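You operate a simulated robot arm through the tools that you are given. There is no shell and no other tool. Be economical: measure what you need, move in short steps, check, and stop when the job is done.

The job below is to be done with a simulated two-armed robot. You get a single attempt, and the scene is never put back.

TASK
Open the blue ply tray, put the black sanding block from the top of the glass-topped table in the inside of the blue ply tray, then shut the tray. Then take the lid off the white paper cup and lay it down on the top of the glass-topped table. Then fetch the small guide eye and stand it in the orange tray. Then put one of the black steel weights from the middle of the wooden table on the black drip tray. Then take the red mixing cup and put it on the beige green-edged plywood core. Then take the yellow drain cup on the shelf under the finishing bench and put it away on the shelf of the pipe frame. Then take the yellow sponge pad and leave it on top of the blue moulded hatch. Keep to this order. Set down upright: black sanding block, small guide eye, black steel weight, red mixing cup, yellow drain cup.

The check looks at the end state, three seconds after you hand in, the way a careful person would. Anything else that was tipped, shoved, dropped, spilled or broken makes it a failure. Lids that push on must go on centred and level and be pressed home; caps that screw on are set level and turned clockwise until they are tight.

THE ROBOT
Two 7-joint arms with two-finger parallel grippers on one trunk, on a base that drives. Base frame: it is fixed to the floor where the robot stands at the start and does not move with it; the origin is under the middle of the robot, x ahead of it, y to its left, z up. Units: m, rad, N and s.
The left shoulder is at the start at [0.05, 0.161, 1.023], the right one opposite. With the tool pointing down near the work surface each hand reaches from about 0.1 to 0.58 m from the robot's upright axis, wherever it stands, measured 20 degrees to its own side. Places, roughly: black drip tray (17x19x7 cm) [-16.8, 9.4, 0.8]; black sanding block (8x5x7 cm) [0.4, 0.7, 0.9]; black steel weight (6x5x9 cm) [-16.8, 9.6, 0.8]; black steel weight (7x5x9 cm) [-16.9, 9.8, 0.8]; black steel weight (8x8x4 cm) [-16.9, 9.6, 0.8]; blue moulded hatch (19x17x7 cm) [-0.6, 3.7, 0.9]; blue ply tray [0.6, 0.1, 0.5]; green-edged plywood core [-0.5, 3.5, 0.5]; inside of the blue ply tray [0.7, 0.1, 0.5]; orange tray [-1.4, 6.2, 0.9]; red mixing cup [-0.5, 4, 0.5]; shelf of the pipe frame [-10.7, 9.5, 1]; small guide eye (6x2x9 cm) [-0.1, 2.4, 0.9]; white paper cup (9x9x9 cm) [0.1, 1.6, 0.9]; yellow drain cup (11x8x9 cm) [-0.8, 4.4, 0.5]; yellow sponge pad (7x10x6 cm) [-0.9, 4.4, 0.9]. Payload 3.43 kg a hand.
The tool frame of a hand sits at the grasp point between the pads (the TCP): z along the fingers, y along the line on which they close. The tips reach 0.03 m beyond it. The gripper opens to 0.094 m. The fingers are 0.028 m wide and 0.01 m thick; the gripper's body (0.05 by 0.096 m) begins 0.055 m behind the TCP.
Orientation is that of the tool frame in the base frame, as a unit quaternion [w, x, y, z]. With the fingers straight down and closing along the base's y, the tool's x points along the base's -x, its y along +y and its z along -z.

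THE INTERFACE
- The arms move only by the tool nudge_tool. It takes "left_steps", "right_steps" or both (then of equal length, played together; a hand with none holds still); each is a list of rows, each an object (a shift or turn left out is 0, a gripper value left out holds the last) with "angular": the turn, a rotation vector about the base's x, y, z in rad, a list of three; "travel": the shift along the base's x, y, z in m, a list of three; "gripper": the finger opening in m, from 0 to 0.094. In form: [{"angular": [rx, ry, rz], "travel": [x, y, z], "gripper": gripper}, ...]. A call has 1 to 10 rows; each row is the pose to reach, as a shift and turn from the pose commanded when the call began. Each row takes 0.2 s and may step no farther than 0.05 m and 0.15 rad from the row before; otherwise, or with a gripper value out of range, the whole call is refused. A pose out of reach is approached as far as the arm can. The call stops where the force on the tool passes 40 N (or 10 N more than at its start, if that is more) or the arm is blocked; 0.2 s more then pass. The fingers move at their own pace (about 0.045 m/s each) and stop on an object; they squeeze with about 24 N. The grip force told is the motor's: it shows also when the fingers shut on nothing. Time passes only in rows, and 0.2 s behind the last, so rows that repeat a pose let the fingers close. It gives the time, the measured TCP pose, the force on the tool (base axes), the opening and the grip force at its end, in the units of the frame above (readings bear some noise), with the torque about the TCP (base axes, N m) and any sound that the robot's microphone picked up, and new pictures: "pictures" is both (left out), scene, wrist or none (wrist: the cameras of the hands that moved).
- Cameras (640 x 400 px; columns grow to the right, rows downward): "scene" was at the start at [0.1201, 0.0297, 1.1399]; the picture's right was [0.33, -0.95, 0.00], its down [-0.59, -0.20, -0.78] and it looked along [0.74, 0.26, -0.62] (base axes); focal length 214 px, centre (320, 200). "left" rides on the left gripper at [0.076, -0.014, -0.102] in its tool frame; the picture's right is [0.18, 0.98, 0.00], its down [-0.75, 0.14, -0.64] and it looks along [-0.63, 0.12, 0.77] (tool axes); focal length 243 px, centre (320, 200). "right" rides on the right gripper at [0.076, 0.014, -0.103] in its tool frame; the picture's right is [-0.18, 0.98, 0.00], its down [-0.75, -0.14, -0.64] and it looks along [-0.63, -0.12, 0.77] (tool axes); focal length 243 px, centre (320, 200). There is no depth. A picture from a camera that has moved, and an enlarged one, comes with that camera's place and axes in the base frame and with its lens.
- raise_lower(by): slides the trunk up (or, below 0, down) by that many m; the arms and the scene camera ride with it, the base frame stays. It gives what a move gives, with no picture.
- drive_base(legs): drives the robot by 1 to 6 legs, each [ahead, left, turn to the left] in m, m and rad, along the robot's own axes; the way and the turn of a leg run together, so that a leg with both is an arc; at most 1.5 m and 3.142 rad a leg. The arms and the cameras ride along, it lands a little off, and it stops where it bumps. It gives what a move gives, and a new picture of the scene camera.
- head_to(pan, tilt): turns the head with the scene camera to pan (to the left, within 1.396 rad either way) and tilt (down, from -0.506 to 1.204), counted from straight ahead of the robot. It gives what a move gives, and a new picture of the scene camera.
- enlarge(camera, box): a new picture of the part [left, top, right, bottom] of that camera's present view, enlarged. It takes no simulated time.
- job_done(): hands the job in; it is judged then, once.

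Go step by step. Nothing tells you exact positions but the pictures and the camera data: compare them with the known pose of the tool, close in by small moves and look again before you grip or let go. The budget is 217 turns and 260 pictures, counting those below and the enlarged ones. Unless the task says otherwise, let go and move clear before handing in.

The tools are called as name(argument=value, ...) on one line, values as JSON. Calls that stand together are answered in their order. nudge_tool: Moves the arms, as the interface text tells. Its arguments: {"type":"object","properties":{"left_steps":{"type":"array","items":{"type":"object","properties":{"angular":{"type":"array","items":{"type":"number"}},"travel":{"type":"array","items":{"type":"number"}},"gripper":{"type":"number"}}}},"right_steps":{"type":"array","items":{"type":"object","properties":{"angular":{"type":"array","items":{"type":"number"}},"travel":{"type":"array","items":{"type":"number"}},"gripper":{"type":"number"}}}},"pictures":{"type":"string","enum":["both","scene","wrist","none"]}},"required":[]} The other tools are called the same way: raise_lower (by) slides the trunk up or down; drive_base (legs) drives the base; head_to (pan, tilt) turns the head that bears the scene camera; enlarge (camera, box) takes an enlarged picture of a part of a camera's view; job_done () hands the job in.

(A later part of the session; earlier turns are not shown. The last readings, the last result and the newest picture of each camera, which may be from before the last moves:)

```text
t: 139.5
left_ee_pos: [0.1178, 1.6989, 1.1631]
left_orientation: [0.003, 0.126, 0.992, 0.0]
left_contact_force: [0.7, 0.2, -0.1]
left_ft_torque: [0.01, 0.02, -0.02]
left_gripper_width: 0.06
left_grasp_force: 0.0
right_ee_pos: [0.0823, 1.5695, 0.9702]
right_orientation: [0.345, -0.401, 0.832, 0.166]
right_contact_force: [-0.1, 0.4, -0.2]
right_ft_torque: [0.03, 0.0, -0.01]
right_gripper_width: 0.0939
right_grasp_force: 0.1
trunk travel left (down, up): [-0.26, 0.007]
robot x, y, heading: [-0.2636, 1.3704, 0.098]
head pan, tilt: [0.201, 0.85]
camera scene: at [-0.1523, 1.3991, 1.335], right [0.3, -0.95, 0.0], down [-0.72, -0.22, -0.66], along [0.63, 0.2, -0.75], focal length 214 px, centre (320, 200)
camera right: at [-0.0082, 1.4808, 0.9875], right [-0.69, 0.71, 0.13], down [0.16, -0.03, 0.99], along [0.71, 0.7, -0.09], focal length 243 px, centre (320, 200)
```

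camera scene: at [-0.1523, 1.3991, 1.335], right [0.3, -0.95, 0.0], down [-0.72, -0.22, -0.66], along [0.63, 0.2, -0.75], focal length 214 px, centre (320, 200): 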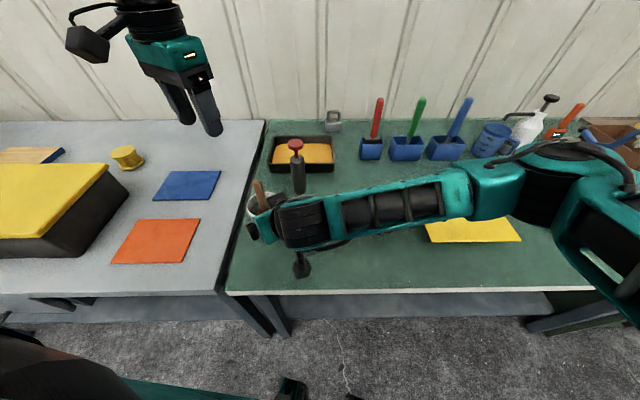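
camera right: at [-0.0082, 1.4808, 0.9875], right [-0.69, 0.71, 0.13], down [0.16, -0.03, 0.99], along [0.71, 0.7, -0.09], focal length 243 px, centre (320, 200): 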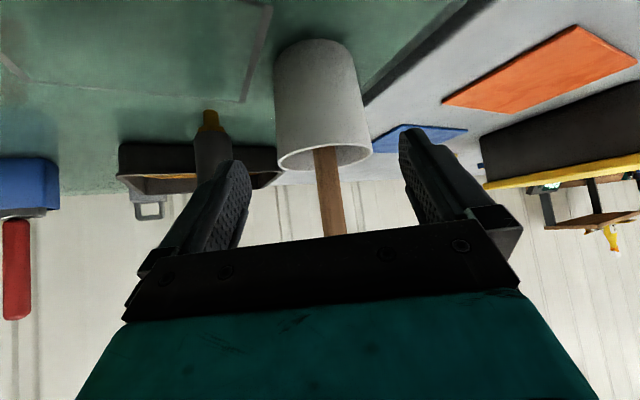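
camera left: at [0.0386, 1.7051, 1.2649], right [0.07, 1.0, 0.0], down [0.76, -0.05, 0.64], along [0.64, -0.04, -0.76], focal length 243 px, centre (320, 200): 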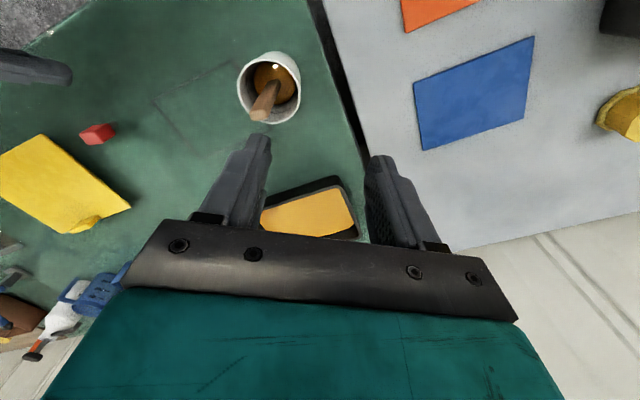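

The cup is centred between the right fingers. I'll advance along the tool axis.

nudge_tool(right_steps=[{"travel": [0.014, 0.018, -0.021]}, {"travel": [0.028, 0.035, -0.043]}, {"travel": [0.042, 0.053, -0.064]}, {"travel": [0.055, 0.07, -0.083]}], pictures="both")

```text
t: 140.5
left_ee_pos: [0.1143, 1.6967, 1.1664]
left_orientation: [0.003, 0.125, 0.992, 0.001]
left_contact_force: [0.5, 0.1, 0.2]
left_ft_torque: [0.01, 0.04, -0.01]
left_gripper_width: 0.0599
left_grasp_force: 0.0
right_ee_pos: [0.136, 1.6408, 0.894]
right_orientation: [0.348, -0.401, 0.83, 0.168]
right_contact_force: [-3.6, -5.2, 22.9]
right_ft_torque: [-0.53, 0.31, 0.0]
right_gripper_width: 0.0938
right_grasp_force: 0.0
trunk travel left (down, up): [-0.26, 0.007]
robot x, y, heading: [-0.267, 1.3654, 0.105]
head pan, tilt: [0.201, 0.85]
heard: snap
camera scene: at [-0.1553, 1.3967, 1.3361], right [0.3, -0.95, 0.0], down [-0.72, -0.22, -0.66], along [0.63, 0.2, -0.75], focal length 214 px, centre (320, 200)
camera right: at [0.0445, 1.5502, 0.9092], right [-0.69, 0.71, 0.13], down [0.15, -0.03, 0.99], along [0.71, 0.7, -0.09], focal length 243 px, centre (320, 200)
```

scene: 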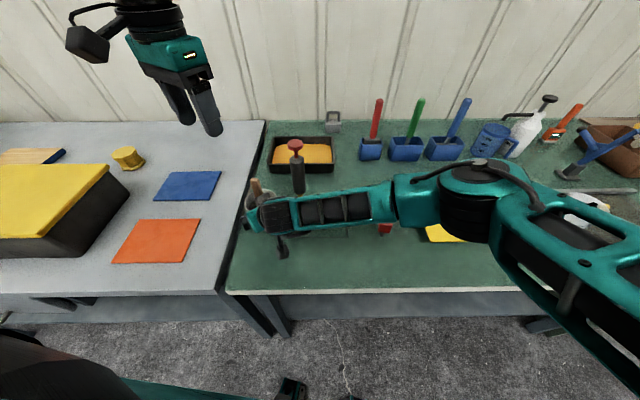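
right: 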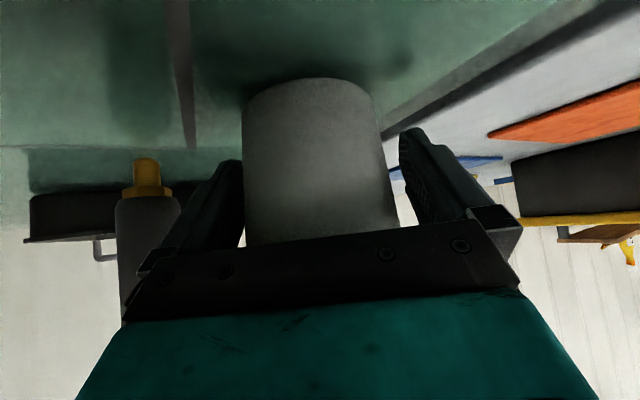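

I heard a snap and felt an upward force, because the palm touched the cup's rim. I'll back off slightly and look before gripping.

nudge_tool(right_steps=[{"travel": [-0.005, -0.0065, 0.006]}, {"travel": [-0.01, -0.013, 0.008]}], pictures="none")

enlarge(camera="left", box=[200, 20, 360, 160])

enlarge(camera="scene", box=[220, 140, 420, 280])

```text
t: 141.1
left_ee_pos: [0.1172, 1.6987, 1.1638]
left_orientation: [0.002, 0.126, 0.992, 0.001]
left_contact_force: [0.7, -0.6, -0.6]
left_ft_torque: [0.03, 0.02, 0.03]
left_gripper_width: 0.06
left_grasp_force: 0.0
right_ee_pos: [0.1269, 1.6252, 0.8957]
right_orientation: [0.345, -0.402, 0.832, 0.167]
right_contact_force: [-1.1, -0.4, 0.2]
right_ft_torque: [0.01, 0.0, 0.01]
right_gripper_width: 0.094
right_grasp_force: 0.1
trunk travel left (down, up): [-0.26, 0.007]
robot x, y, heading: [-0.2631, 1.3709, 0.103]
head pan, tilt: [0.201, 0.85]
```

```text
2.86 times, centred on (280, 90) of left
camera zoom: at [0.0386, 1.7044, 1.2647], right [0.07, 1.0, 0.0], down [0.76, -0.05, 0.64], along [0.64, -0.04, -0.76], focal length 693 px, centre (434, 514)
```

zoom: 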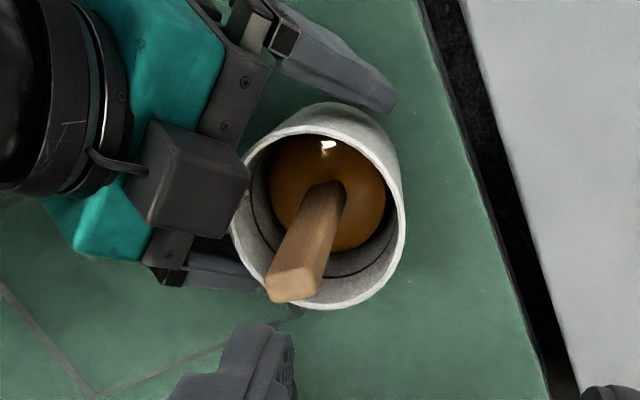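

```text
2.86 times, centred on (320, 210) of scene
camera zoom: at [-0.1524, 1.3988, 1.3349], right [0.3, -0.95, 0.0], down [-0.72, -0.22, -0.66], along [0.63, 0.2, -0.75], focal length 613 px, centre (320, 171)
```

zoom: 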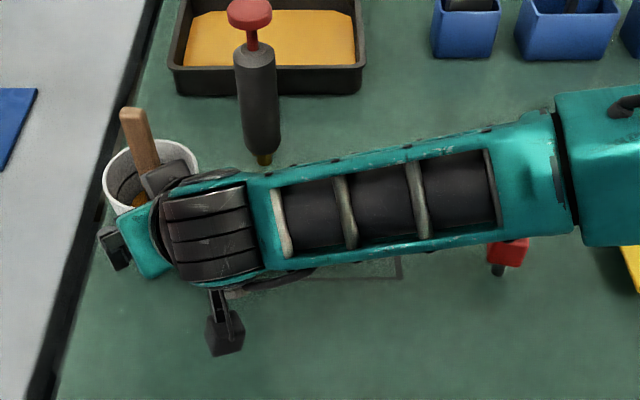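

The cup looks unchanged, and a small block on the right gripper's palm had touched its rim. I'll ease in slightly and close the right gripper gently on the cup.

nudge_tool(right_steps=[{"travel": [0.004, 0.006, 0.003]}, {"travel": [0.004, 0.006, 0.003], "gripper": 0.085}, {"travel": [0.004, 0.006, 0.003], "gripper": 0.075}, {"travel": [0.004, 0.006, 0.003], "gripper": 0.06}, {"travel": [0.004, 0.006, 0.003], "gripper": 0.06}], pictures="wrist")

enlarge(camera="left", box=[200, 20, 360, 160])

```text
t: 142.3
left_ee_pos: [0.1165, 1.6982, 1.1629]
left_orientation: [0.002, 0.126, 0.992, 0.001]
left_contact_force: [-0.8, -0.3, 0.6]
left_ft_torque: [0.04, 0.03, 0.03]
left_gripper_width: 0.06
left_grasp_force: 0.0
right_ee_pos: [0.131, 1.6329, 0.8987]
right_orientation: [0.344, -0.402, 0.832, 0.166]
right_contact_force: [0.6, -0.9, -1.0]
right_ft_torque: [-0.03, 0.01, 0.01]
right_gripper_width: 0.0783
right_grasp_force: 24.0
trunk travel left (down, up): [-0.26, 0.007]
robot x, y, heading: [-0.2637, 1.3663, 0.105]
head pan, tilt: [0.201, 0.85]
camera right: at [0.0401, 1.543, 0.9162], right [-0.69, 0.71, 0.13], down [0.16, -0.03, 0.99], along [0.71, 0.7, -0.1], focal length 243 px, centre (320, 200)
```

right: 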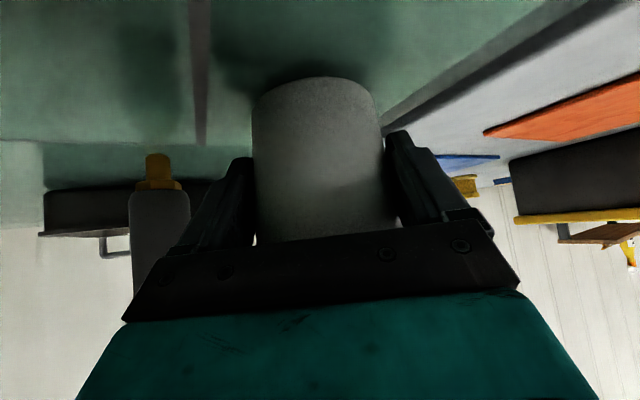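

```text
2.86 times, centred on (280, 90) of left
camera zoom: at [0.0387, 1.7045, 1.2647], right [0.07, 1.0, 0.0], down [0.76, -0.05, 0.64], along [0.64, -0.04, -0.76], focal length 693 px, centre (434, 514)
```

zoom: 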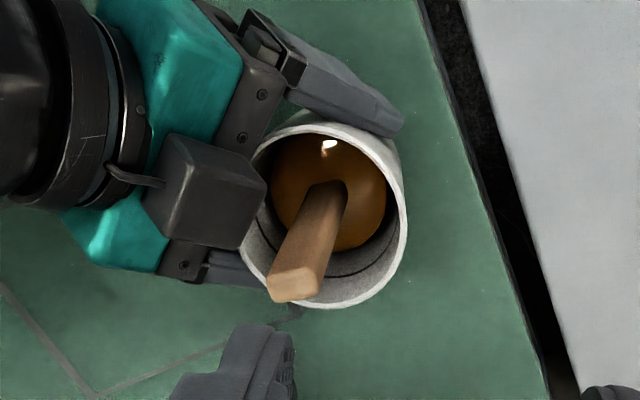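

The right hand holds the cup at 78 mm. Now I'll bring the left hand over the stick, gripping only its top part to clear the block on the right palm.

nudge_tool(left_steps=[{"travel": [0.008, -0.02, 0], "angular": [0, 0, 0.08]}, {"travel": [0.016, -0.04, 0], "angular": [0, 0, 0.16]}, {"travel": [0.0235, -0.055, -0.03], "angular": [0, 0, 0.23]}, {"travel": [0.0235, -0.055, -0.07], "angular": [0, 0, 0.23]}, {"travel": [0.0235, -0.055, -0.1], "angular": [0, 0, 0.23]}], pictures="wrist")

```text
t: 143.5
left_ee_pos: [0.1395, 1.643, 1.063]
left_orientation: [0.002, 0.011, 1.0, 0.001]
left_contact_force: [-0.3, -0.2, 0.4]
left_ft_torque: [0.0, -0.01, 0.0]
left_gripper_width: 0.06
left_grasp_force: 0.2
right_ee_pos: [0.132, 1.6332, 0.8995]
right_orientation: [0.345, -0.402, 0.832, 0.166]
right_contact_force: [0.7, 0.3, -0.7]
right_ft_torque: [-0.01, 0.02, -0.01]
right_gripper_width: 0.0783
right_grasp_force: 24.2
trunk travel left (down, up): [-0.26, 0.007]
robot x, y, heading: [-0.2668, 1.369, 0.099]
head pan, tilt: [0.201, 0.85]
camera left: at [0.0628, 1.6316, 1.1644], right [-0.16, 0.99, 0.0], down [0.75, 0.12, 0.64], along [0.64, 0.1, -0.76], focal length 243 px, centre (320, 200)
```

left: 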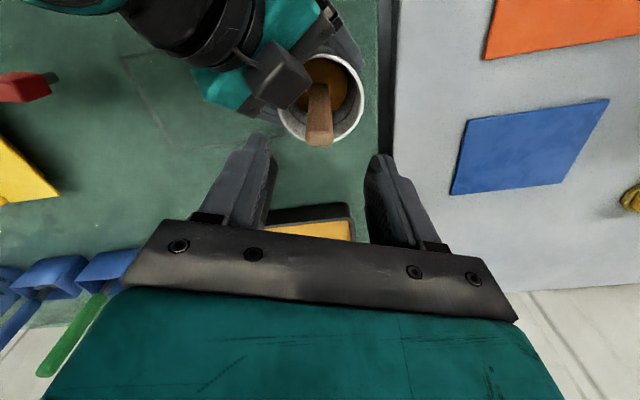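

nudge_tool(left_steps=[{"travel": [0.003, 0.001, -0.02]}, {"travel": [0.003, 0.001, -0.04]}, {"travel": [0.003, 0.001, -0.055]}, {"travel": [0.003, 0.001, -0.055], "gripper": 0.03}, {"travel": [0.003, 0.001, -0.055], "gripper": 0.0}, {"travel": [0.003, 0.001, -0.055], "gripper": 0.0}], pictures="both")

```text
t: 144.9
left_ee_pos: [0.143, 1.6453, 1.0079]
left_orientation: [0.001, 0.012, 1.0, 0.0]
left_contact_force: [-0.2, -0.4, 0.8]
left_ft_torque: [-0.06, 0.02, -0.05]
left_gripper_width: 0.02
left_grasp_force: 21.0
right_ee_pos: [0.1311, 1.6328, 0.8992]
right_orientation: [0.346, -0.4, 0.832, 0.166]
right_contact_force: [0.3, 0.4, 0.0]
right_ft_torque: [-0.02, -0.01, -0.01]
right_gripper_width: 0.0776
right_grasp_force: 24.3
trunk travel left (down, up): [-0.26, 0.007]
robot x, y, heading: [-0.2682, 1.3725, 0.101]
head pan, tilt: [0.201, 0.85]
camera scene: at [-0.1524, 1.3989, 1.335], right [0.3, -0.95, 0.0], down [-0.72, -0.22, -0.66], along [0.63, 0.2, -0.75], focal length 214 px, centre (320, 200)
camera left: at [0.0655, 1.6333, 1.1096], right [-0.16, 0.99, 0.0], down [0.76, 0.12, 0.64], along [0.63, 0.1, -0.77], focal length 243 px, centre (320, 200)
```

scene: 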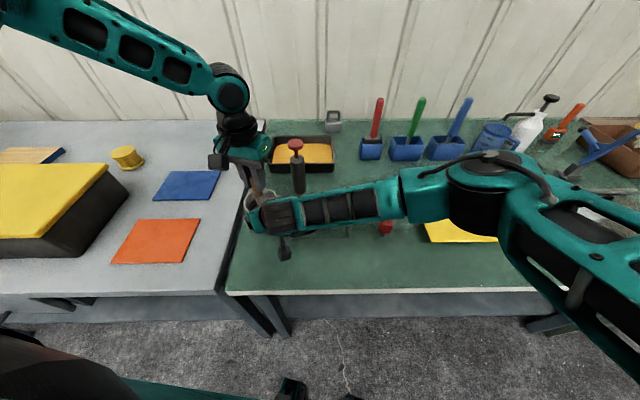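
left: 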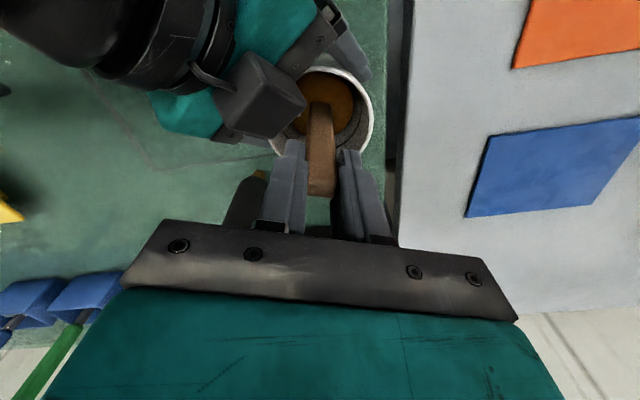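

Both hands are gripping. I'll pull the lid straight up, slowly.

nudge_tool(left_steps=[{"travel": [0, 0, 0.005]}, {"travel": [0, 0, 0.01]}, {"travel": [0, 0, 0.015]}, {"travel": [0, 0, 0.02]}, {"travel": [0, 0, 0.03]}], pictures="both")

```text
t: 146.1
left_ee_pos: [0.144, 1.6453, 1.0387]
left_orientation: [0.002, 0.013, 1.0, 0.0]
left_contact_force: [0.2, 0.5, -1.0]
left_ft_torque: [0.01, -0.01, 0.0]
left_gripper_width: 0.0197
left_grasp_force: 24.3
right_ee_pos: [0.1324, 1.6326, 0.899]
right_orientation: [0.345, -0.401, 0.832, 0.166]
right_contact_force: [-0.3, -0.6, -0.6]
right_ft_torque: [0.01, 0.0, 0.0]
right_gripper_width: 0.0776
right_grasp_force: 24.6
trunk travel left (down, up): [-0.26, 0.007]
robot x, y, heading: [-0.2651, 1.3678, 0.103]
head pan, tilt: [0.201, 0.85]
camera scene: at [-0.1525, 1.3989, 1.335], right [0.3, -0.95, 0.0], down [-0.72, -0.22, -0.66], along [0.63, 0.2, -0.75], focal length 214 px, centre (320, 200)
camera left: at [0.0661, 1.6326, 1.1408], right [-0.16, 0.99, 0.0], down [0.75, 0.12, 0.64], along [0.64, 0.1, -0.76], focal length 243 px, centre (320, 200)
```

scene: 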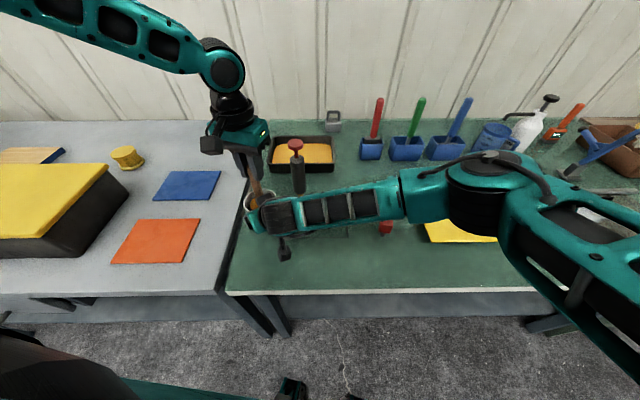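
left: 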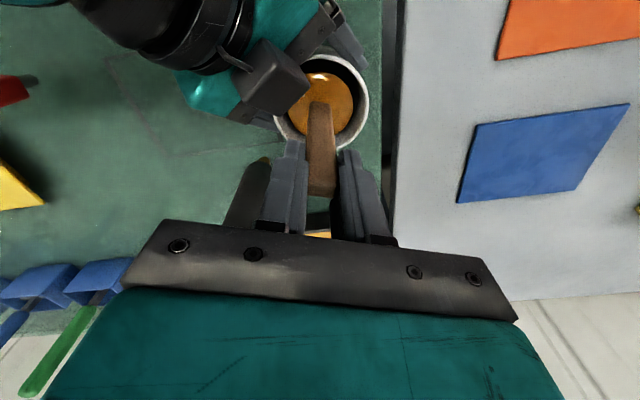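

The lid is free and rising inside the cup. Before lifting further I'll release and withdraw the right hand, since its palm block overhangs the rim.

nudge_tool(right_steps=[{"gripper": 0.094}, {"gripper": 0.094}, {"travel": [-0.009, -0.011, 0.014]}, {"travel": [-0.022, -0.028, 0.035]}, {"travel": [-0.035, -0.045, 0.056]}, {"travel": [-0.053, -0.067, 0.085]}, {"travel": [-0.06, -0.1, 0.1]}, {"travel": [-0.065, -0.14, 0.12]}], pictures="scene")

nudge_tool(left_steps=[{"travel": [0, 0, 0.015]}, {"travel": [0, 0, 0.03]}, {"travel": [0, 0, 0.06]}, {"travel": [0, 0, 0.09]}, {"travel": [0, 0, 0.11]}], pictures="both")

```text
t: 147.9
left_ee_pos: [0.1446, 1.6435, 1.039]
left_orientation: [0.002, 0.012, 1.0, 0.001]
left_contact_force: [0.1, -1.5, -0.9]
left_ft_torque: [0.0, -0.01, -0.04]
left_gripper_width: 0.0195
left_grasp_force: 24.3
right_ee_pos: [0.0655, 1.4919, 1.0191]
right_orientation: [0.345, -0.4, 0.832, 0.167]
right_contact_force: [0.7, -0.4, 0.0]
right_ft_torque: [-0.01, 0.0, 0.0]
right_gripper_width: 0.0938
right_grasp_force: 0.1
trunk travel left (down, up): [-0.26, 0.007]
robot x, y, heading: [-0.264, 1.3691, 0.099]
head pan, tilt: [0.201, 0.85]
camera scene: at [-0.1526, 1.398, 1.335], right [0.3, -0.95, 0.0], down [-0.72, -0.22, -0.66], along [0.63, 0.2, -0.75], focal length 214 px, centre (320, 200)
```

scene: 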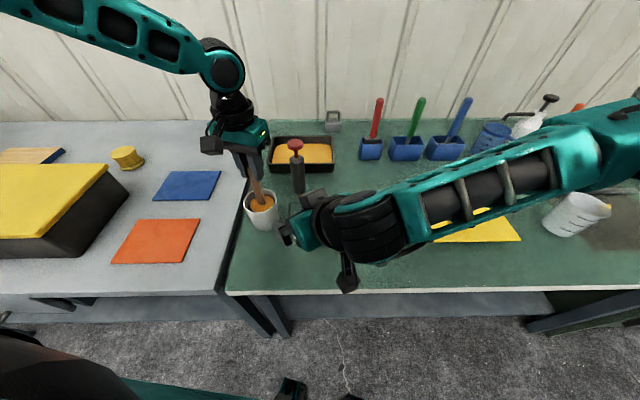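

```text
t: 149.1
left_ee_pos: [0.143, 1.6442, 1.1509]
left_orientation: [0.001, 0.012, 1.0, 0.001]
left_contact_force: [0.4, -0.7, -0.5]
left_ft_torque: [0.03, 0.0, 0.0]
left_gripper_width: 0.0198
left_grasp_force: 23.6
right_ee_pos: [0.066, 1.4936, 1.0193]
right_orientation: [0.345, -0.402, 0.832, 0.166]
right_contact_force: [0.4, -0.5, -0.2]
right_ft_torque: [0.02, 0.02, -0.02]
right_gripper_width: 0.0942
right_grasp_force: 0.0
trunk travel left (down, up): [-0.26, 0.007]
robot x, y, heading: [-0.2689, 1.3723, 0.101]
head pan, tilt: [0.201, 0.85]
camera scene: at [-0.1526, 1.3987, 1.335], right [0.3, -0.95, 0.0], down [-0.72, -0.22, -0.66], along [0.63, 0.2, -0.75], focal length 214 px, centre (320, 200)
camera left: at [0.0652, 1.6323, 1.2519], right [-0.16, 0.99, 0.0], down [0.75, 0.12, 0.64], along [0.64, 0.1, -0.76], focal length 243 px, centre (320, 200)
```

scene: 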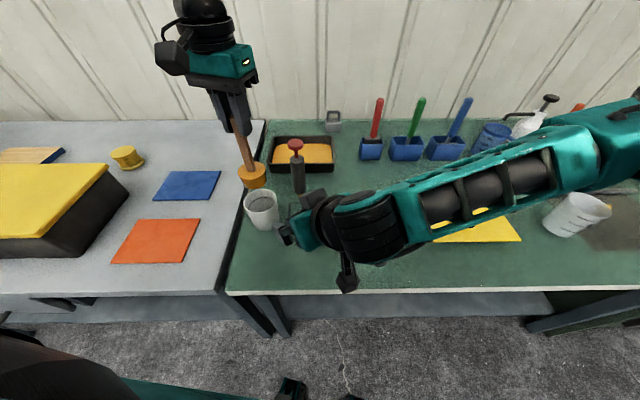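
left: 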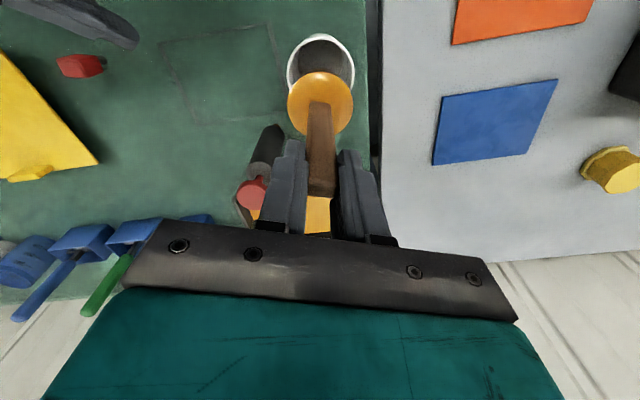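

The lid is off: an orange plug on a stick. I'll move the right arm out of the way and set the lid on the bare green tabletop in front of the cup.

nudge_tool(right_steps=[{"travel": [0, -0.03, 0.02], "angular": [-0.1025, 0.0813, 0]}, {"travel": [0, -0.06, 0.05], "angular": [-0.205, 0.1627, 0]}, {"travel": [0, -0.09, 0.08], "angular": [-0.3075, 0.244, 0]}, {"travel": [0, -0.12, 0.11], "angular": [-0.41, 0.325, 0]}, {"travel": [0, -0.15, 0.14], "angular": [-0.5125, 0.407, 0]}, {"travel": [0, -0.18, 0.17], "angular": [-0.615, 0.488, 0]}, {"travel": [0, -0.2, 0.19], "angular": [-0.615, 0.488, -0.14]}, {"travel": [0, -0.22, 0.2], "angular": [-0.615, 0.488, 0.0]}], left_steps=[{"travel": [0, 0, 0]}, {"travel": [0, 0, 0]}, {"travel": [0, 0, 0]}, {"travel": [0, 0, 0.0]}, {"travel": [-0.015, -0.03, 0.0]}, {"travel": [-0.03, -0.06, 0.0]}, {"travel": [-0.045, -0.09, 0.0]}, {"travel": [-0.058, -0.117, 0.0]}], pictures="both")

```text
t: 150.9
left_ee_pos: [0.0852, 1.5256, 1.15]
left_orientation: [0.002, 0.012, 1.0, 0.001]
left_contact_force: [1.0, -0.6, -0.9]
left_ft_torque: [0.0, 0.04, -0.03]
left_gripper_width: 0.0197
left_grasp_force: 24.0
right_ee_pos: [0.0673, 1.2708, 1.2186]
right_orientation: [0.0, -0.435, 0.9, 0.001]
right_contact_force: [0.9, 0.1, -0.1]
right_ft_torque: [0.01, 0.01, 0.05]
right_gripper_width: 0.094
right_grasp_force: 0.1
trunk travel left (down, up): [-0.26, 0.007]
robot x, y, heading: [-0.2641, 1.3714, 0.105]
head pan, tilt: [0.201, 0.85]
camera scene: at [-0.1519, 1.3979, 1.335], right [0.3, -0.95, 0.0], down [-0.72, -0.22, -0.66], along [0.63, 0.2, -0.75], focal length 214 px, centre (320, 200)
camera right: at [0.0074, 1.221, 1.3204], right [-0.65, 0.76, 0.0], down [0.58, 0.5, 0.64], along [0.48, 0.42, -0.77], focal length 243 px, centre (320, 200)
camera left: at [0.0078, 1.5142, 1.2519], right [-0.16, 0.99, 0.0], down [0.75, 0.12, 0.65], along [0.64, 0.1, -0.76], focal length 243 px, centre (320, 200)
```

scene: 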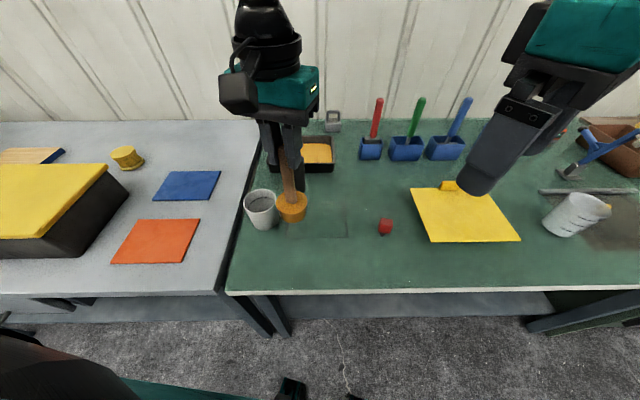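
right: 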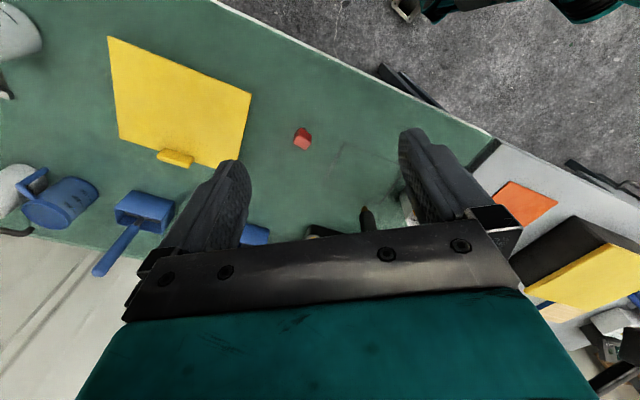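
left: 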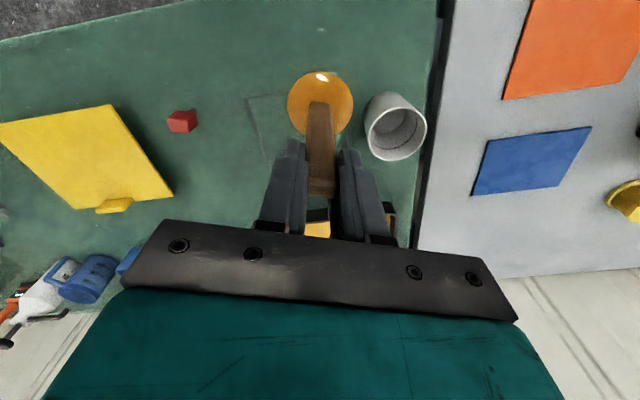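

Clear below. I'll lower the lid until it touches the table.

nudge_tool(left_steps=[{"travel": [0, 0, -0.04]}, {"travel": [0, 0, -0.08]}, {"travel": [0, 0, -0.115]}, {"travel": [0, 0, -0.13]}, {"travel": [0, 0, -0.138]}, {"travel": [0, 0, -0.146]}, {"travel": [0, 0, -0.152]}], pictures="both")

```text
t: 152.5
left_ee_pos: [0.0833, 1.5315, 1.0011]
left_orientation: [0.002, 0.012, 1.0, -0.001]
left_contact_force: [-0.5, 0.2, 13.7]
left_ft_torque: [0.01, 0.45, 0.01]
left_gripper_width: 0.0195
left_grasp_force: 23.9
left hand out of reach, approached as far as the arm can: row 6, 7
right_ee_pos: [0.066, 1.2731, 1.2197]
right_orientation: [0.001, -0.434, 0.901, 0.0]
right_contact_force: [0.4, 0.4, 0.2]
right_ft_torque: [-0.02, 0.0, -0.03]
right_gripper_width: 0.094
right_grasp_force: 0.0
trunk travel left (down, up): [-0.26, 0.007]
robot x, y, heading: [-0.2635, 1.3698, 0.099]
head pan, tilt: [0.201, 0.85]
camera scene: at [-0.1534, 1.3983, 1.3355], right [0.3, -0.95, 0.0], down [-0.72, -0.22, -0.66], along [0.63, 0.2, -0.75], focal length 214 px, centre (320, 200)
camera left: at [0.0055, 1.5209, 1.1029], right [-0.16, 0.99, 0.0], down [0.75, 0.12, 0.65], along [0.64, 0.1, -0.76], focal length 243 px, centre (320, 200)
```

scene: 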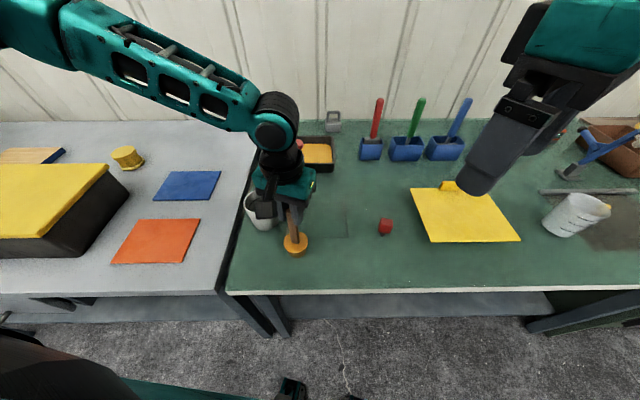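
left: 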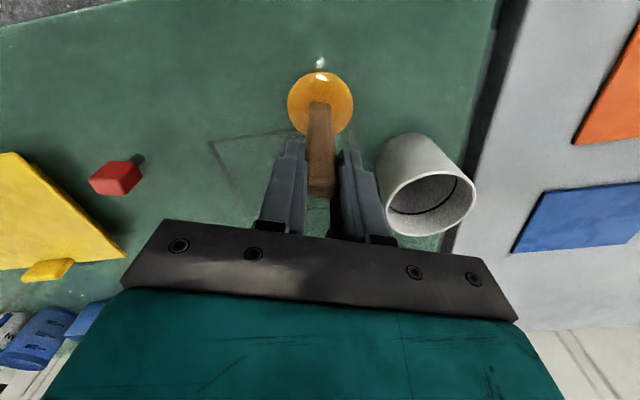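

The lid rests on the table. I'll release it and raise the hand straight up.

nudge_tool(left_steps=[{"travel": [0, 0, 0.001], "gripper": 0.03}, {"travel": [0, 0, 0.001], "gripper": 0.045}, {"travel": [0, 0, 0.001], "gripper": 0.045}, {"travel": [0, 0, 0.03], "gripper": 0.045}, {"travel": [0, 0, 0.07], "gripper": 0.045}, {"travel": [0, 0, 0.11], "gripper": 0.06}, {"travel": [0, 0, 0.15], "gripper": 0.06}], pictures="both")

```text
t: 154.1
left_ee_pos: [0.0832, 1.5315, 1.1495]
left_orientation: [0.002, 0.012, 1.0, 0.001]
left_contact_force: [0.6, 0.1, 0.5]
left_ft_torque: [-0.03, -0.01, -0.02]
left_gripper_width: 0.0597
left_grasp_force: 0.1
right_ee_pos: [0.067, 1.2733, 1.2193]
right_orientation: [0.002, -0.435, 0.901, 0.0]
right_contact_force: [0.8, -1.0, 0.1]
right_ft_torque: [-0.02, 0.0, 0.02]
right_gripper_width: 0.094
right_grasp_force: 0.0
trunk travel left (down, up): [-0.26, 0.007]
robot x, y, heading: [-0.2657, 1.3706, 0.103]
head pan, tilt: [0.201, 0.85]
camera scene: at [-0.1528, 1.3987, 1.335], right [0.3, -0.95, 0.0], down [-0.72, -0.22, -0.66], along [0.63, 0.2, -0.75], focal length 214 px, centre (320, 200)
camera left: at [0.0056, 1.5199, 1.2514], right [-0.16, 0.99, 0.0], down [0.75, 0.12, 0.64], along [0.64, 0.1, -0.76], focal length 243 px, centre (320, 200)
```

scene: 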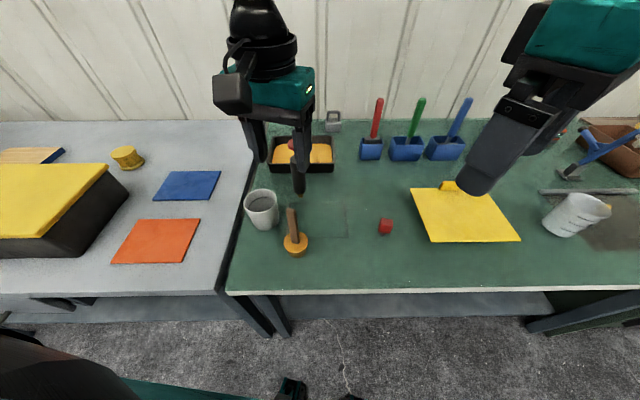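
left: 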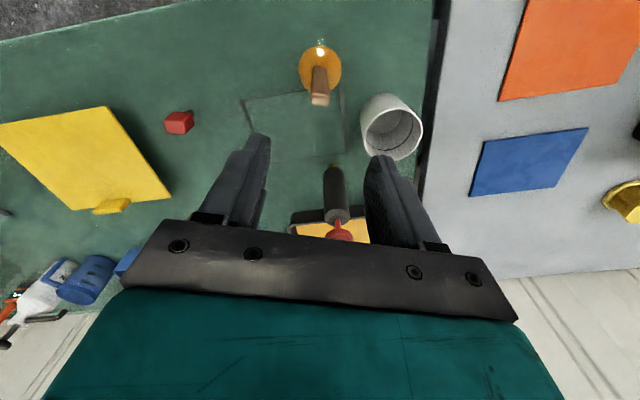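

The lid stands on the table and the cup is upright. Next is the guide eye, about 0.8 m further left. I'll drive along the benches and look.

drive_base(legs=[[-0.35, 0, 0], [0, 0, 0.23], [0, 0.7, 0]])

head_to(pan=0.1, tilt=0.6)

```text
t: 160.6
left_ee_pos: [-0.5424, 2.2258, 1.1486]
left_orientation: [0.002, -0.103, 0.995, 0.002]
left_contact_force: [-0.1, -0.2, -0.2]
left_ft_torque: [0.01, 0.02, 0.03]
left_gripper_width: 0.06
left_grasp_force: 0.1
right_ee_pos: [-0.4994, 1.9696, 1.2186]
right_orientation: [0.0, -0.536, 0.844, 0.0]
right_contact_force: [0.9, -0.4, -0.4]
right_ft_torque: [0.02, -0.03, 0.0]
right_gripper_width: 0.094
right_grasp_force: 0.1
trunk travel left (down, up): [-0.26, 0.007]
robot x, y, heading: [-0.8418, 1.986, 0.335]
head pan, tilt: [0.201, 0.85]
camera scene: at [-0.7412, 2.0434, 1.335], right [0.51, -0.86, 0.0], down [-0.65, -0.38, -0.66], along [0.57, 0.34, -0.75], focal length 214 px, centre (320, 200)
```

scene: 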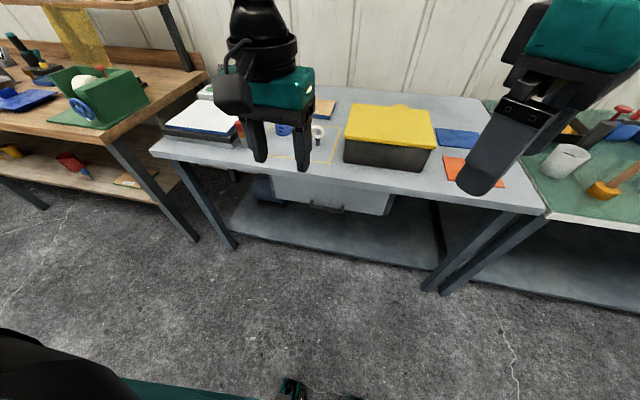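

```text
t: 161.4
left_ee_pos: [-0.5428, 2.2255, 1.15]
left_orientation: [0.001, -0.104, 0.995, 0.001]
left_contact_force: [0.0, 1.0, 0.0]
left_ft_torque: [0.01, 0.0, 0.0]
left_gripper_width: 0.06
left_grasp_force: 0.0
right_ee_pos: [-0.4983, 1.9715, 1.2192]
right_orientation: [0.001, -0.535, 0.845, 0.0]
right_contact_force: [-0.1, 0.2, 0.5]
right_ft_torque: [0.0, 0.0, 0.03]
right_gripper_width: 0.0942
right_grasp_force: 0.1
trunk travel left (down, up): [-0.26, 0.007]
robot x, y, heading: [-0.8459, 1.9873, 0.332]
head pan, tilt: [0.099, 0.6]
camera scene: at [-0.7282, 2.0404, 1.3558], right [0.42, -0.91, 0.0], down [-0.51, -0.24, -0.82], along [0.75, 0.35, -0.57], focal length 214 px, centre (320, 200)
```

scene: 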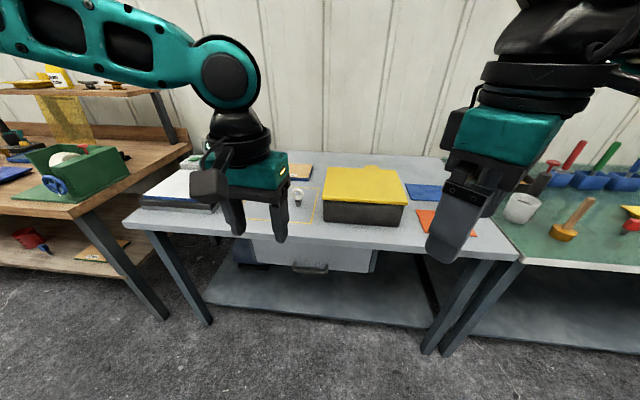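

The guide eye is the small white ring near [-0.10, 2.43] on the grey table. I'll position for the left hand, as with the block.

drive_base(legs=[[0, 0, -0.7], [0.167, 0.317, 0]])

head_to(pan=0.75, tilt=0.85)

enlarge(camera="left", box=[0, 0, 640, 400])

```text
t: 165.5
left_ee_pos: [-0.1924, 2.2125, 1.1474]
left_orientation: [0.001, 0.242, 0.97, 0.0]
left_contact_force: [0.3, -0.7, 0.4]
left_ft_torque: [-0.03, 0.02, 0.01]
left_gripper_width: 0.0601
left_grasp_force: 0.1
right_ee_pos: [-0.3244, 1.9882, 1.219]
right_orientation: [0.0, -0.215, 0.977, 0.0]
right_contact_force: [-0.4, 0.2, -0.6]
right_ft_torque: [-0.02, 0.01, -0.01]
right_gripper_width: 0.0937
right_grasp_force: 0.0
trunk travel left (down, up): [-0.26, 0.007]
robot x, y, heading: [-0.5787, 2.223, -0.368]
head pan, tilt: [0.099, 0.6]
camera scene: at [-0.4556, 2.1894, 1.3559], right [-0.26, -0.96, 0.0], down [-0.55, 0.15, -0.82], along [0.8, -0.22, -0.57], focal length 214 px, centre (320, 200)
```

scene: 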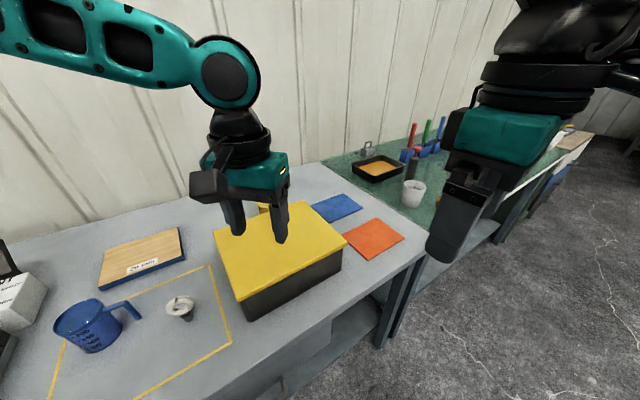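

```text
t: 166.6
left_ee_pos: [-0.1921, 2.2115, 1.149]
left_orientation: [0.002, 0.243, 0.97, 0.001]
left_contact_force: [-0.5, -0.9, -0.2]
left_ft_torque: [0.01, -0.03, -0.03]
left_gripper_width: 0.0601
left_grasp_force: 0.1
right_ee_pos: [-0.3242, 1.9889, 1.2191]
right_orientation: [0.001, -0.214, 0.977, 0.0]
right_contact_force: [0.4, -0.7, 0.6]
right_ft_torque: [0.03, 0.05, -0.02]
right_gripper_width: 0.0939
right_grasp_force: 0.0
trunk travel left (down, up): [-0.26, 0.007]
robot x, y, heading: [-0.5782, 2.2251, -0.369]
head pan, tilt: [0.75, 0.85]
camera scene: at [-0.4688, 2.2415, 1.335], right [0.37, -0.93, 0.0], down [-0.7, -0.28, -0.66], along [0.61, 0.25, -0.75], focal length 214 px, centre (320, 200)
```

scene: 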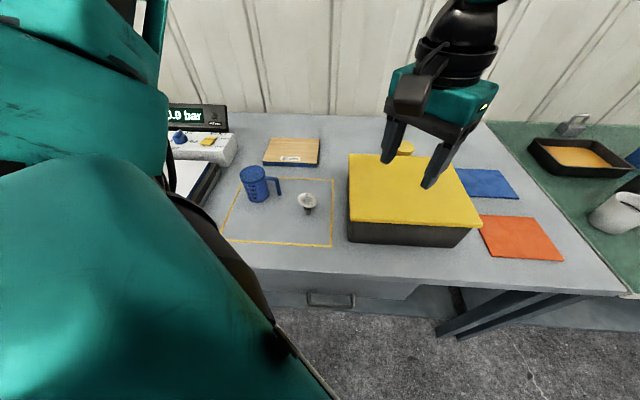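

```text
1.00 times, centred on (320, 200) of left
camera zoom: at [-0.2679, 2.2364, 1.2509], right [0.3, 0.95, 0.0], down [0.73, -0.23, 0.64], along [0.62, -0.19, -0.76], focal length 243 px, centre (320, 200)
```

zoom: 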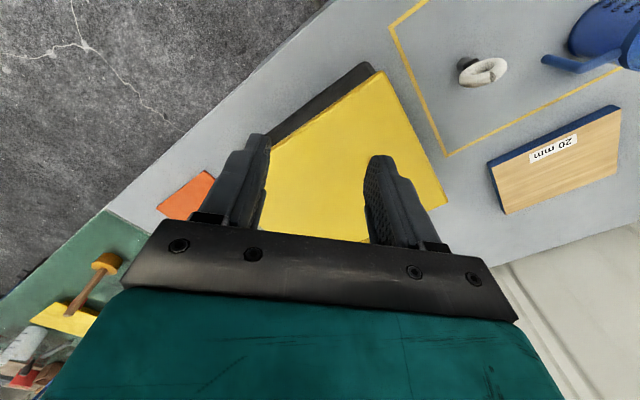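

enlarge(camera="scene", box=[270, 170, 350, 230])

enlarge(camera="left", box=[430, 20, 550, 120])

```text
6.67 times, centred on (310, 200) of scene
camera zoom: at [-0.4688, 2.2415, 1.335], right [0.37, -0.93, 0.0], down [-0.7, -0.28, -0.66], along [0.61, 0.25, -0.75], focal length 1430 px, centre (387, 200)
```

zoom: 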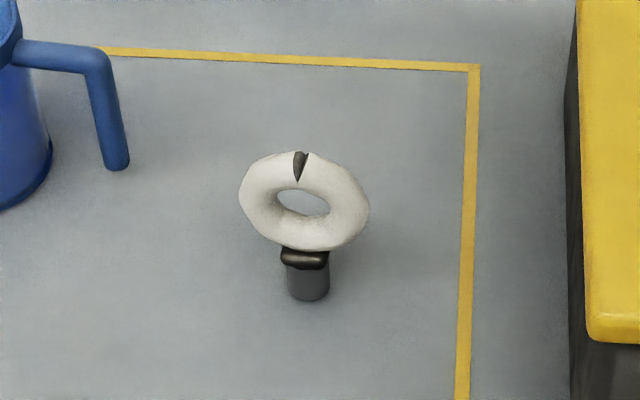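

```text
4.00 times, centred on (490, 70) of left
camera zoom: at [-0.2679, 2.2364, 1.2509], right [0.3, 0.95, 0.0], down [0.73, -0.23, 0.64], along [0.62, -0.19, -0.76], focal length 970 px, centre (-360, 720)
```

zoom: 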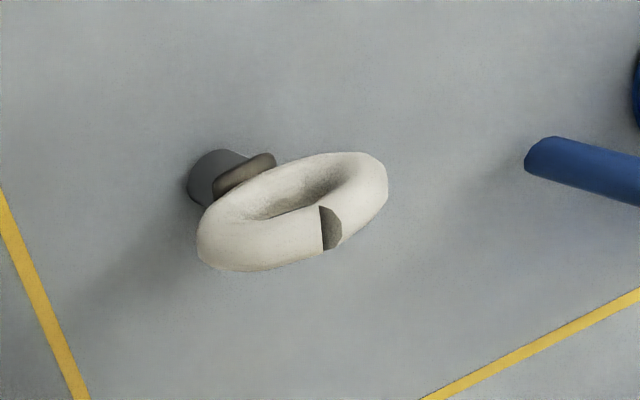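

The guide eye is a 6 cm ring on a short stem at [-0.1245, 2.418]. Its ring plane is lateral, so I'll grip across its 2 cm thickness from above.

nudge_tool(left_steps=[{"travel": [0.01, 0.03, 0], "angular": [0, 0, -0.127]}, {"travel": [0.02, 0.06, 0], "angular": [0, 0, -0.254]}, {"travel": [0.03, 0.09, 0], "angular": [0, 0, -0.381]}, {"travel": [0.04, 0.12, -0.01], "angular": [0, 0, -0.508]}, {"travel": [0.05, 0.15, -0.03], "angular": [0, 0, -0.636]}, {"travel": [0.06, 0.18, -0.06], "angular": [0, 0, -0.763]}, {"travel": [0.0675, 0.2065, -0.09], "angular": [0, 0, -0.89]}, {"travel": [0.0675, 0.2065, -0.13], "angular": [0, 0, -0.89]}], pictures="wrist")

```text
t: 168.4
left_ee_pos: [-0.1247, 2.4188, 1.0194]
left_orientation: [0.002, 0.637, 0.771, -0.001]
left_contact_force: [-0.2, 0.5, 1.0]
left_ft_torque: [-0.02, -0.02, 0.0]
left_gripper_width: 0.0599
left_grasp_force: 0.1
right_ee_pos: [-0.3242, 1.9891, 1.2192]
right_orientation: [-0.001, -0.214, 0.977, 0.001]
right_contact_force: [0.5, 0.1, 0.4]
right_ft_torque: [-0.02, -0.01, 0.02]
right_gripper_width: 0.094
right_grasp_force: 0.1
trunk travel left (down, up): [-0.26, 0.007]
robot x, y, heading: [-0.5726, 2.2252, -0.368]
head pan, tilt: [0.75, 0.85]
camera left: at [-0.1538, 2.4915, 1.12], right [0.93, 0.36, 0.0], down [0.28, -0.71, 0.64], along [0.24, -0.6, -0.76], focal length 243 px, centre (320, 200)
```

left: 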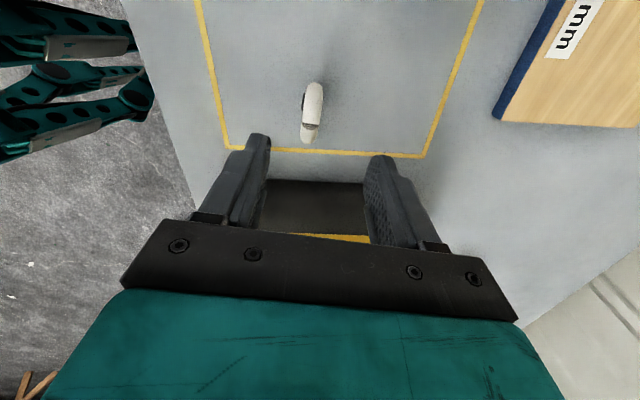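

nudge_tool(left_steps=[{"travel": [-0.002, -0.006, -0.035], "angular": [0, 0, 0.07]}, {"travel": [-0.002, -0.006, -0.07], "angular": [0, 0, 0.07]}, {"travel": [-0.002, -0.006, -0.104], "angular": [0, 0, 0.07]}, {"travel": [-0.002, -0.006, -0.104], "angular": [0, 0, 0.07], "gripper": 0.04}], pictures="wrist")

```text
t: 169.4
left_ee_pos: [-0.1283, 2.4109, 0.9134]
left_orientation: [0.002, 0.61, 0.793, -0.001]
left_contact_force: [0.5, -0.7, -0.4]
left_ft_torque: [0.02, 0.0, 0.02]
left_gripper_width: 0.0399
left_grasp_force: 0.1
right_ee_pos: [-0.3243, 1.9894, 1.2197]
right_orientation: [0.0, -0.214, 0.977, 0.0]
right_contact_force: [0.8, 0.1, 0.6]
right_ft_torque: [-0.01, 0.01, -0.02]
right_gripper_width: 0.0939
right_grasp_force: 0.1
trunk travel left (down, up): [-0.26, 0.007]
robot x, y, heading: [-0.5765, 2.2285, -0.367]
head pan, tilt: [0.75, 0.85]
camera left: at [-0.1618, 2.4837, 1.0161], right [0.9, 0.43, 0.0], down [0.33, -0.69, 0.65], along [0.28, -0.58, -0.76], focal length 243 px, centre (320, 200)
```

left: 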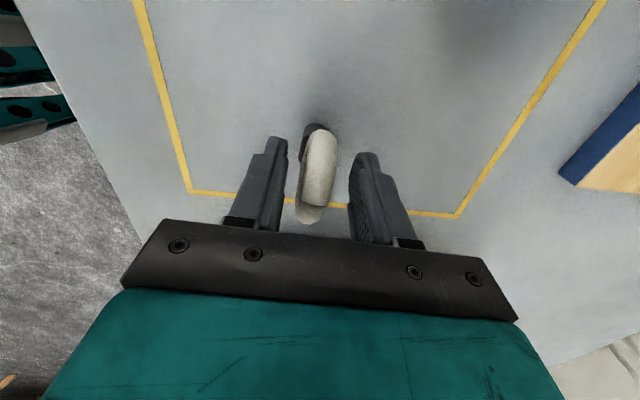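

The ring is between the fingers. I'll close on it and lift.

nudge_tool(left_steps=[{"gripper": 0.02}, {"gripper": 0.0}, {"gripper": 0.0}, {"travel": [0, 0, 0.04]}, {"travel": [0, 0, 0.085]}, {"travel": [0, 0, 0.13]}, {"travel": [0, 0, 0.17]}], pictures="wrist")

```text
t: 171.0
left_ee_pos: [-0.128, 2.4129, 1.0851]
left_orientation: [0.001, 0.61, 0.793, -0.001]
left_contact_force: [-0.9, 0.1, -1.3]
left_ft_torque: [-0.03, -0.01, 0.01]
left_gripper_width: 0.0187
left_grasp_force: 24.2
right_ee_pos: [-0.3249, 1.9889, 1.2196]
right_orientation: [0.001, -0.215, 0.977, 0.0]
right_contact_force: [0.2, -0.6, 0.0]
right_ft_torque: [0.0, -0.01, -0.02]
right_gripper_width: 0.0939
right_grasp_force: 0.1
trunk travel left (down, up): [-0.26, 0.007]
robot x, y, heading: [-0.5755, 2.2243, -0.363]
head pan, tilt: [0.75, 0.85]
camera left: at [-0.1618, 2.4841, 1.1866], right [0.9, 0.43, 0.0], down [0.33, -0.69, 0.64], along [0.28, -0.58, -0.76], focal length 243 px, centre (320, 200)
```

left: 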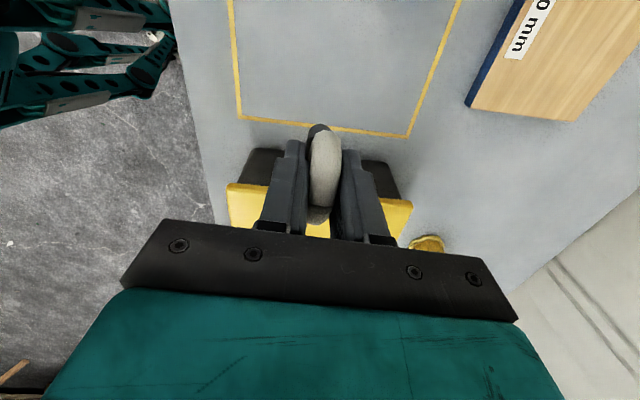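

The eye is held upright. I'll back off and drive about 3.9 m along the benches to the orange tray.

drive_base(legs=[[-0.291, -0.244, 0], [0, 0, 0.698], [0, 1.3, 0], [0, 1.3, 0], [0, 1.25, 0]])

head_to(pan=0.1, tilt=0.55)

```text
t: 193.3
left_ee_pos: [-1.9568, 6.1485, 1.0839]
left_orientation: [0.001, 0.305, 0.952, 0.0]
left_contact_force: [0.6, -0.6, 0.2]
left_ft_torque: [0.01, 0.01, -0.04]
left_gripper_width: 0.0188
left_grasp_force: 23.4
right_ee_pos: [-1.8385, 5.695, 1.2193]
right_orientation: [-0.001, -0.532, 0.847, 0.0]
right_contact_force: [0.0, 0.4, -0.1]
right_ft_torque: [0.03, -0.01, 0.01]
right_gripper_width: 0.094
right_grasp_force: 0.1
trunk travel left (down, up): [-0.26, 0.007]
robot x, y, heading: [-2.1846, 5.7141, 0.322]
head pan, tilt: [0.75, 0.85]
camera scene: at [-2.1103, 5.7983, 1.335], right [0.88, -0.48, 0.0], down [-0.36, -0.66, -0.66], along [0.31, 0.58, -0.75], focal length 214 px, centre (320, 200)
```

scene: 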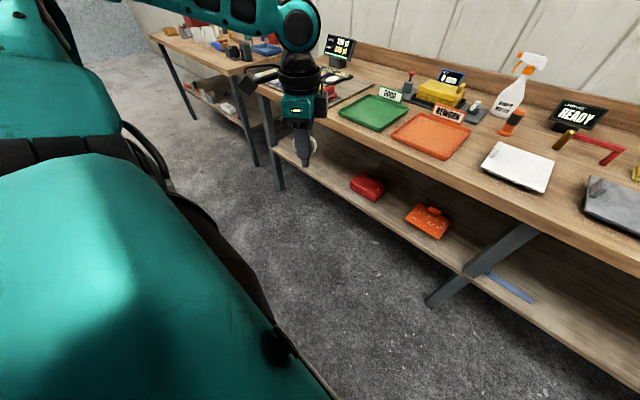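

```text
t: 194.3
left_ee_pos: [-1.9564, 6.1468, 1.0848]
left_orientation: [0.002, 0.306, 0.952, 0.0]
left_contact_force: [-0.1, 0.5, -0.3]
left_ft_torque: [0.02, 0.0, -0.03]
left_gripper_width: 0.0187
left_grasp_force: 23.4
right_ee_pos: [-1.8385, 5.6934, 1.219]
right_orientation: [0.001, -0.533, 0.846, 0.0]
right_contact_force: [0.2, 0.2, 0.0]
right_ft_torque: [0.01, 0.03, 0.02]
right_gripper_width: 0.094
right_grasp_force: 0.0
trunk travel left (down, up): [-0.26, 0.007]
robot x, y, heading: [-2.1859, 5.7145, 0.319]
head pan, tilt: [0.099, 0.55]
camera scene: at [-2.0656, 5.7664, 1.3604], right [0.41, -0.91, 0.0], down [-0.48, -0.22, -0.85], along [0.78, 0.35, -0.52], focal length 214 px, centre (320, 200)
```

scene: 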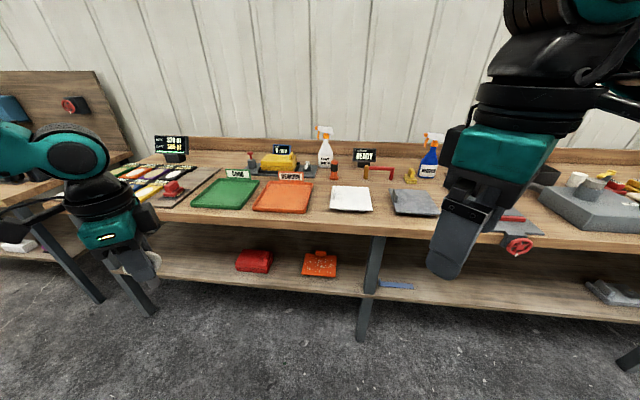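

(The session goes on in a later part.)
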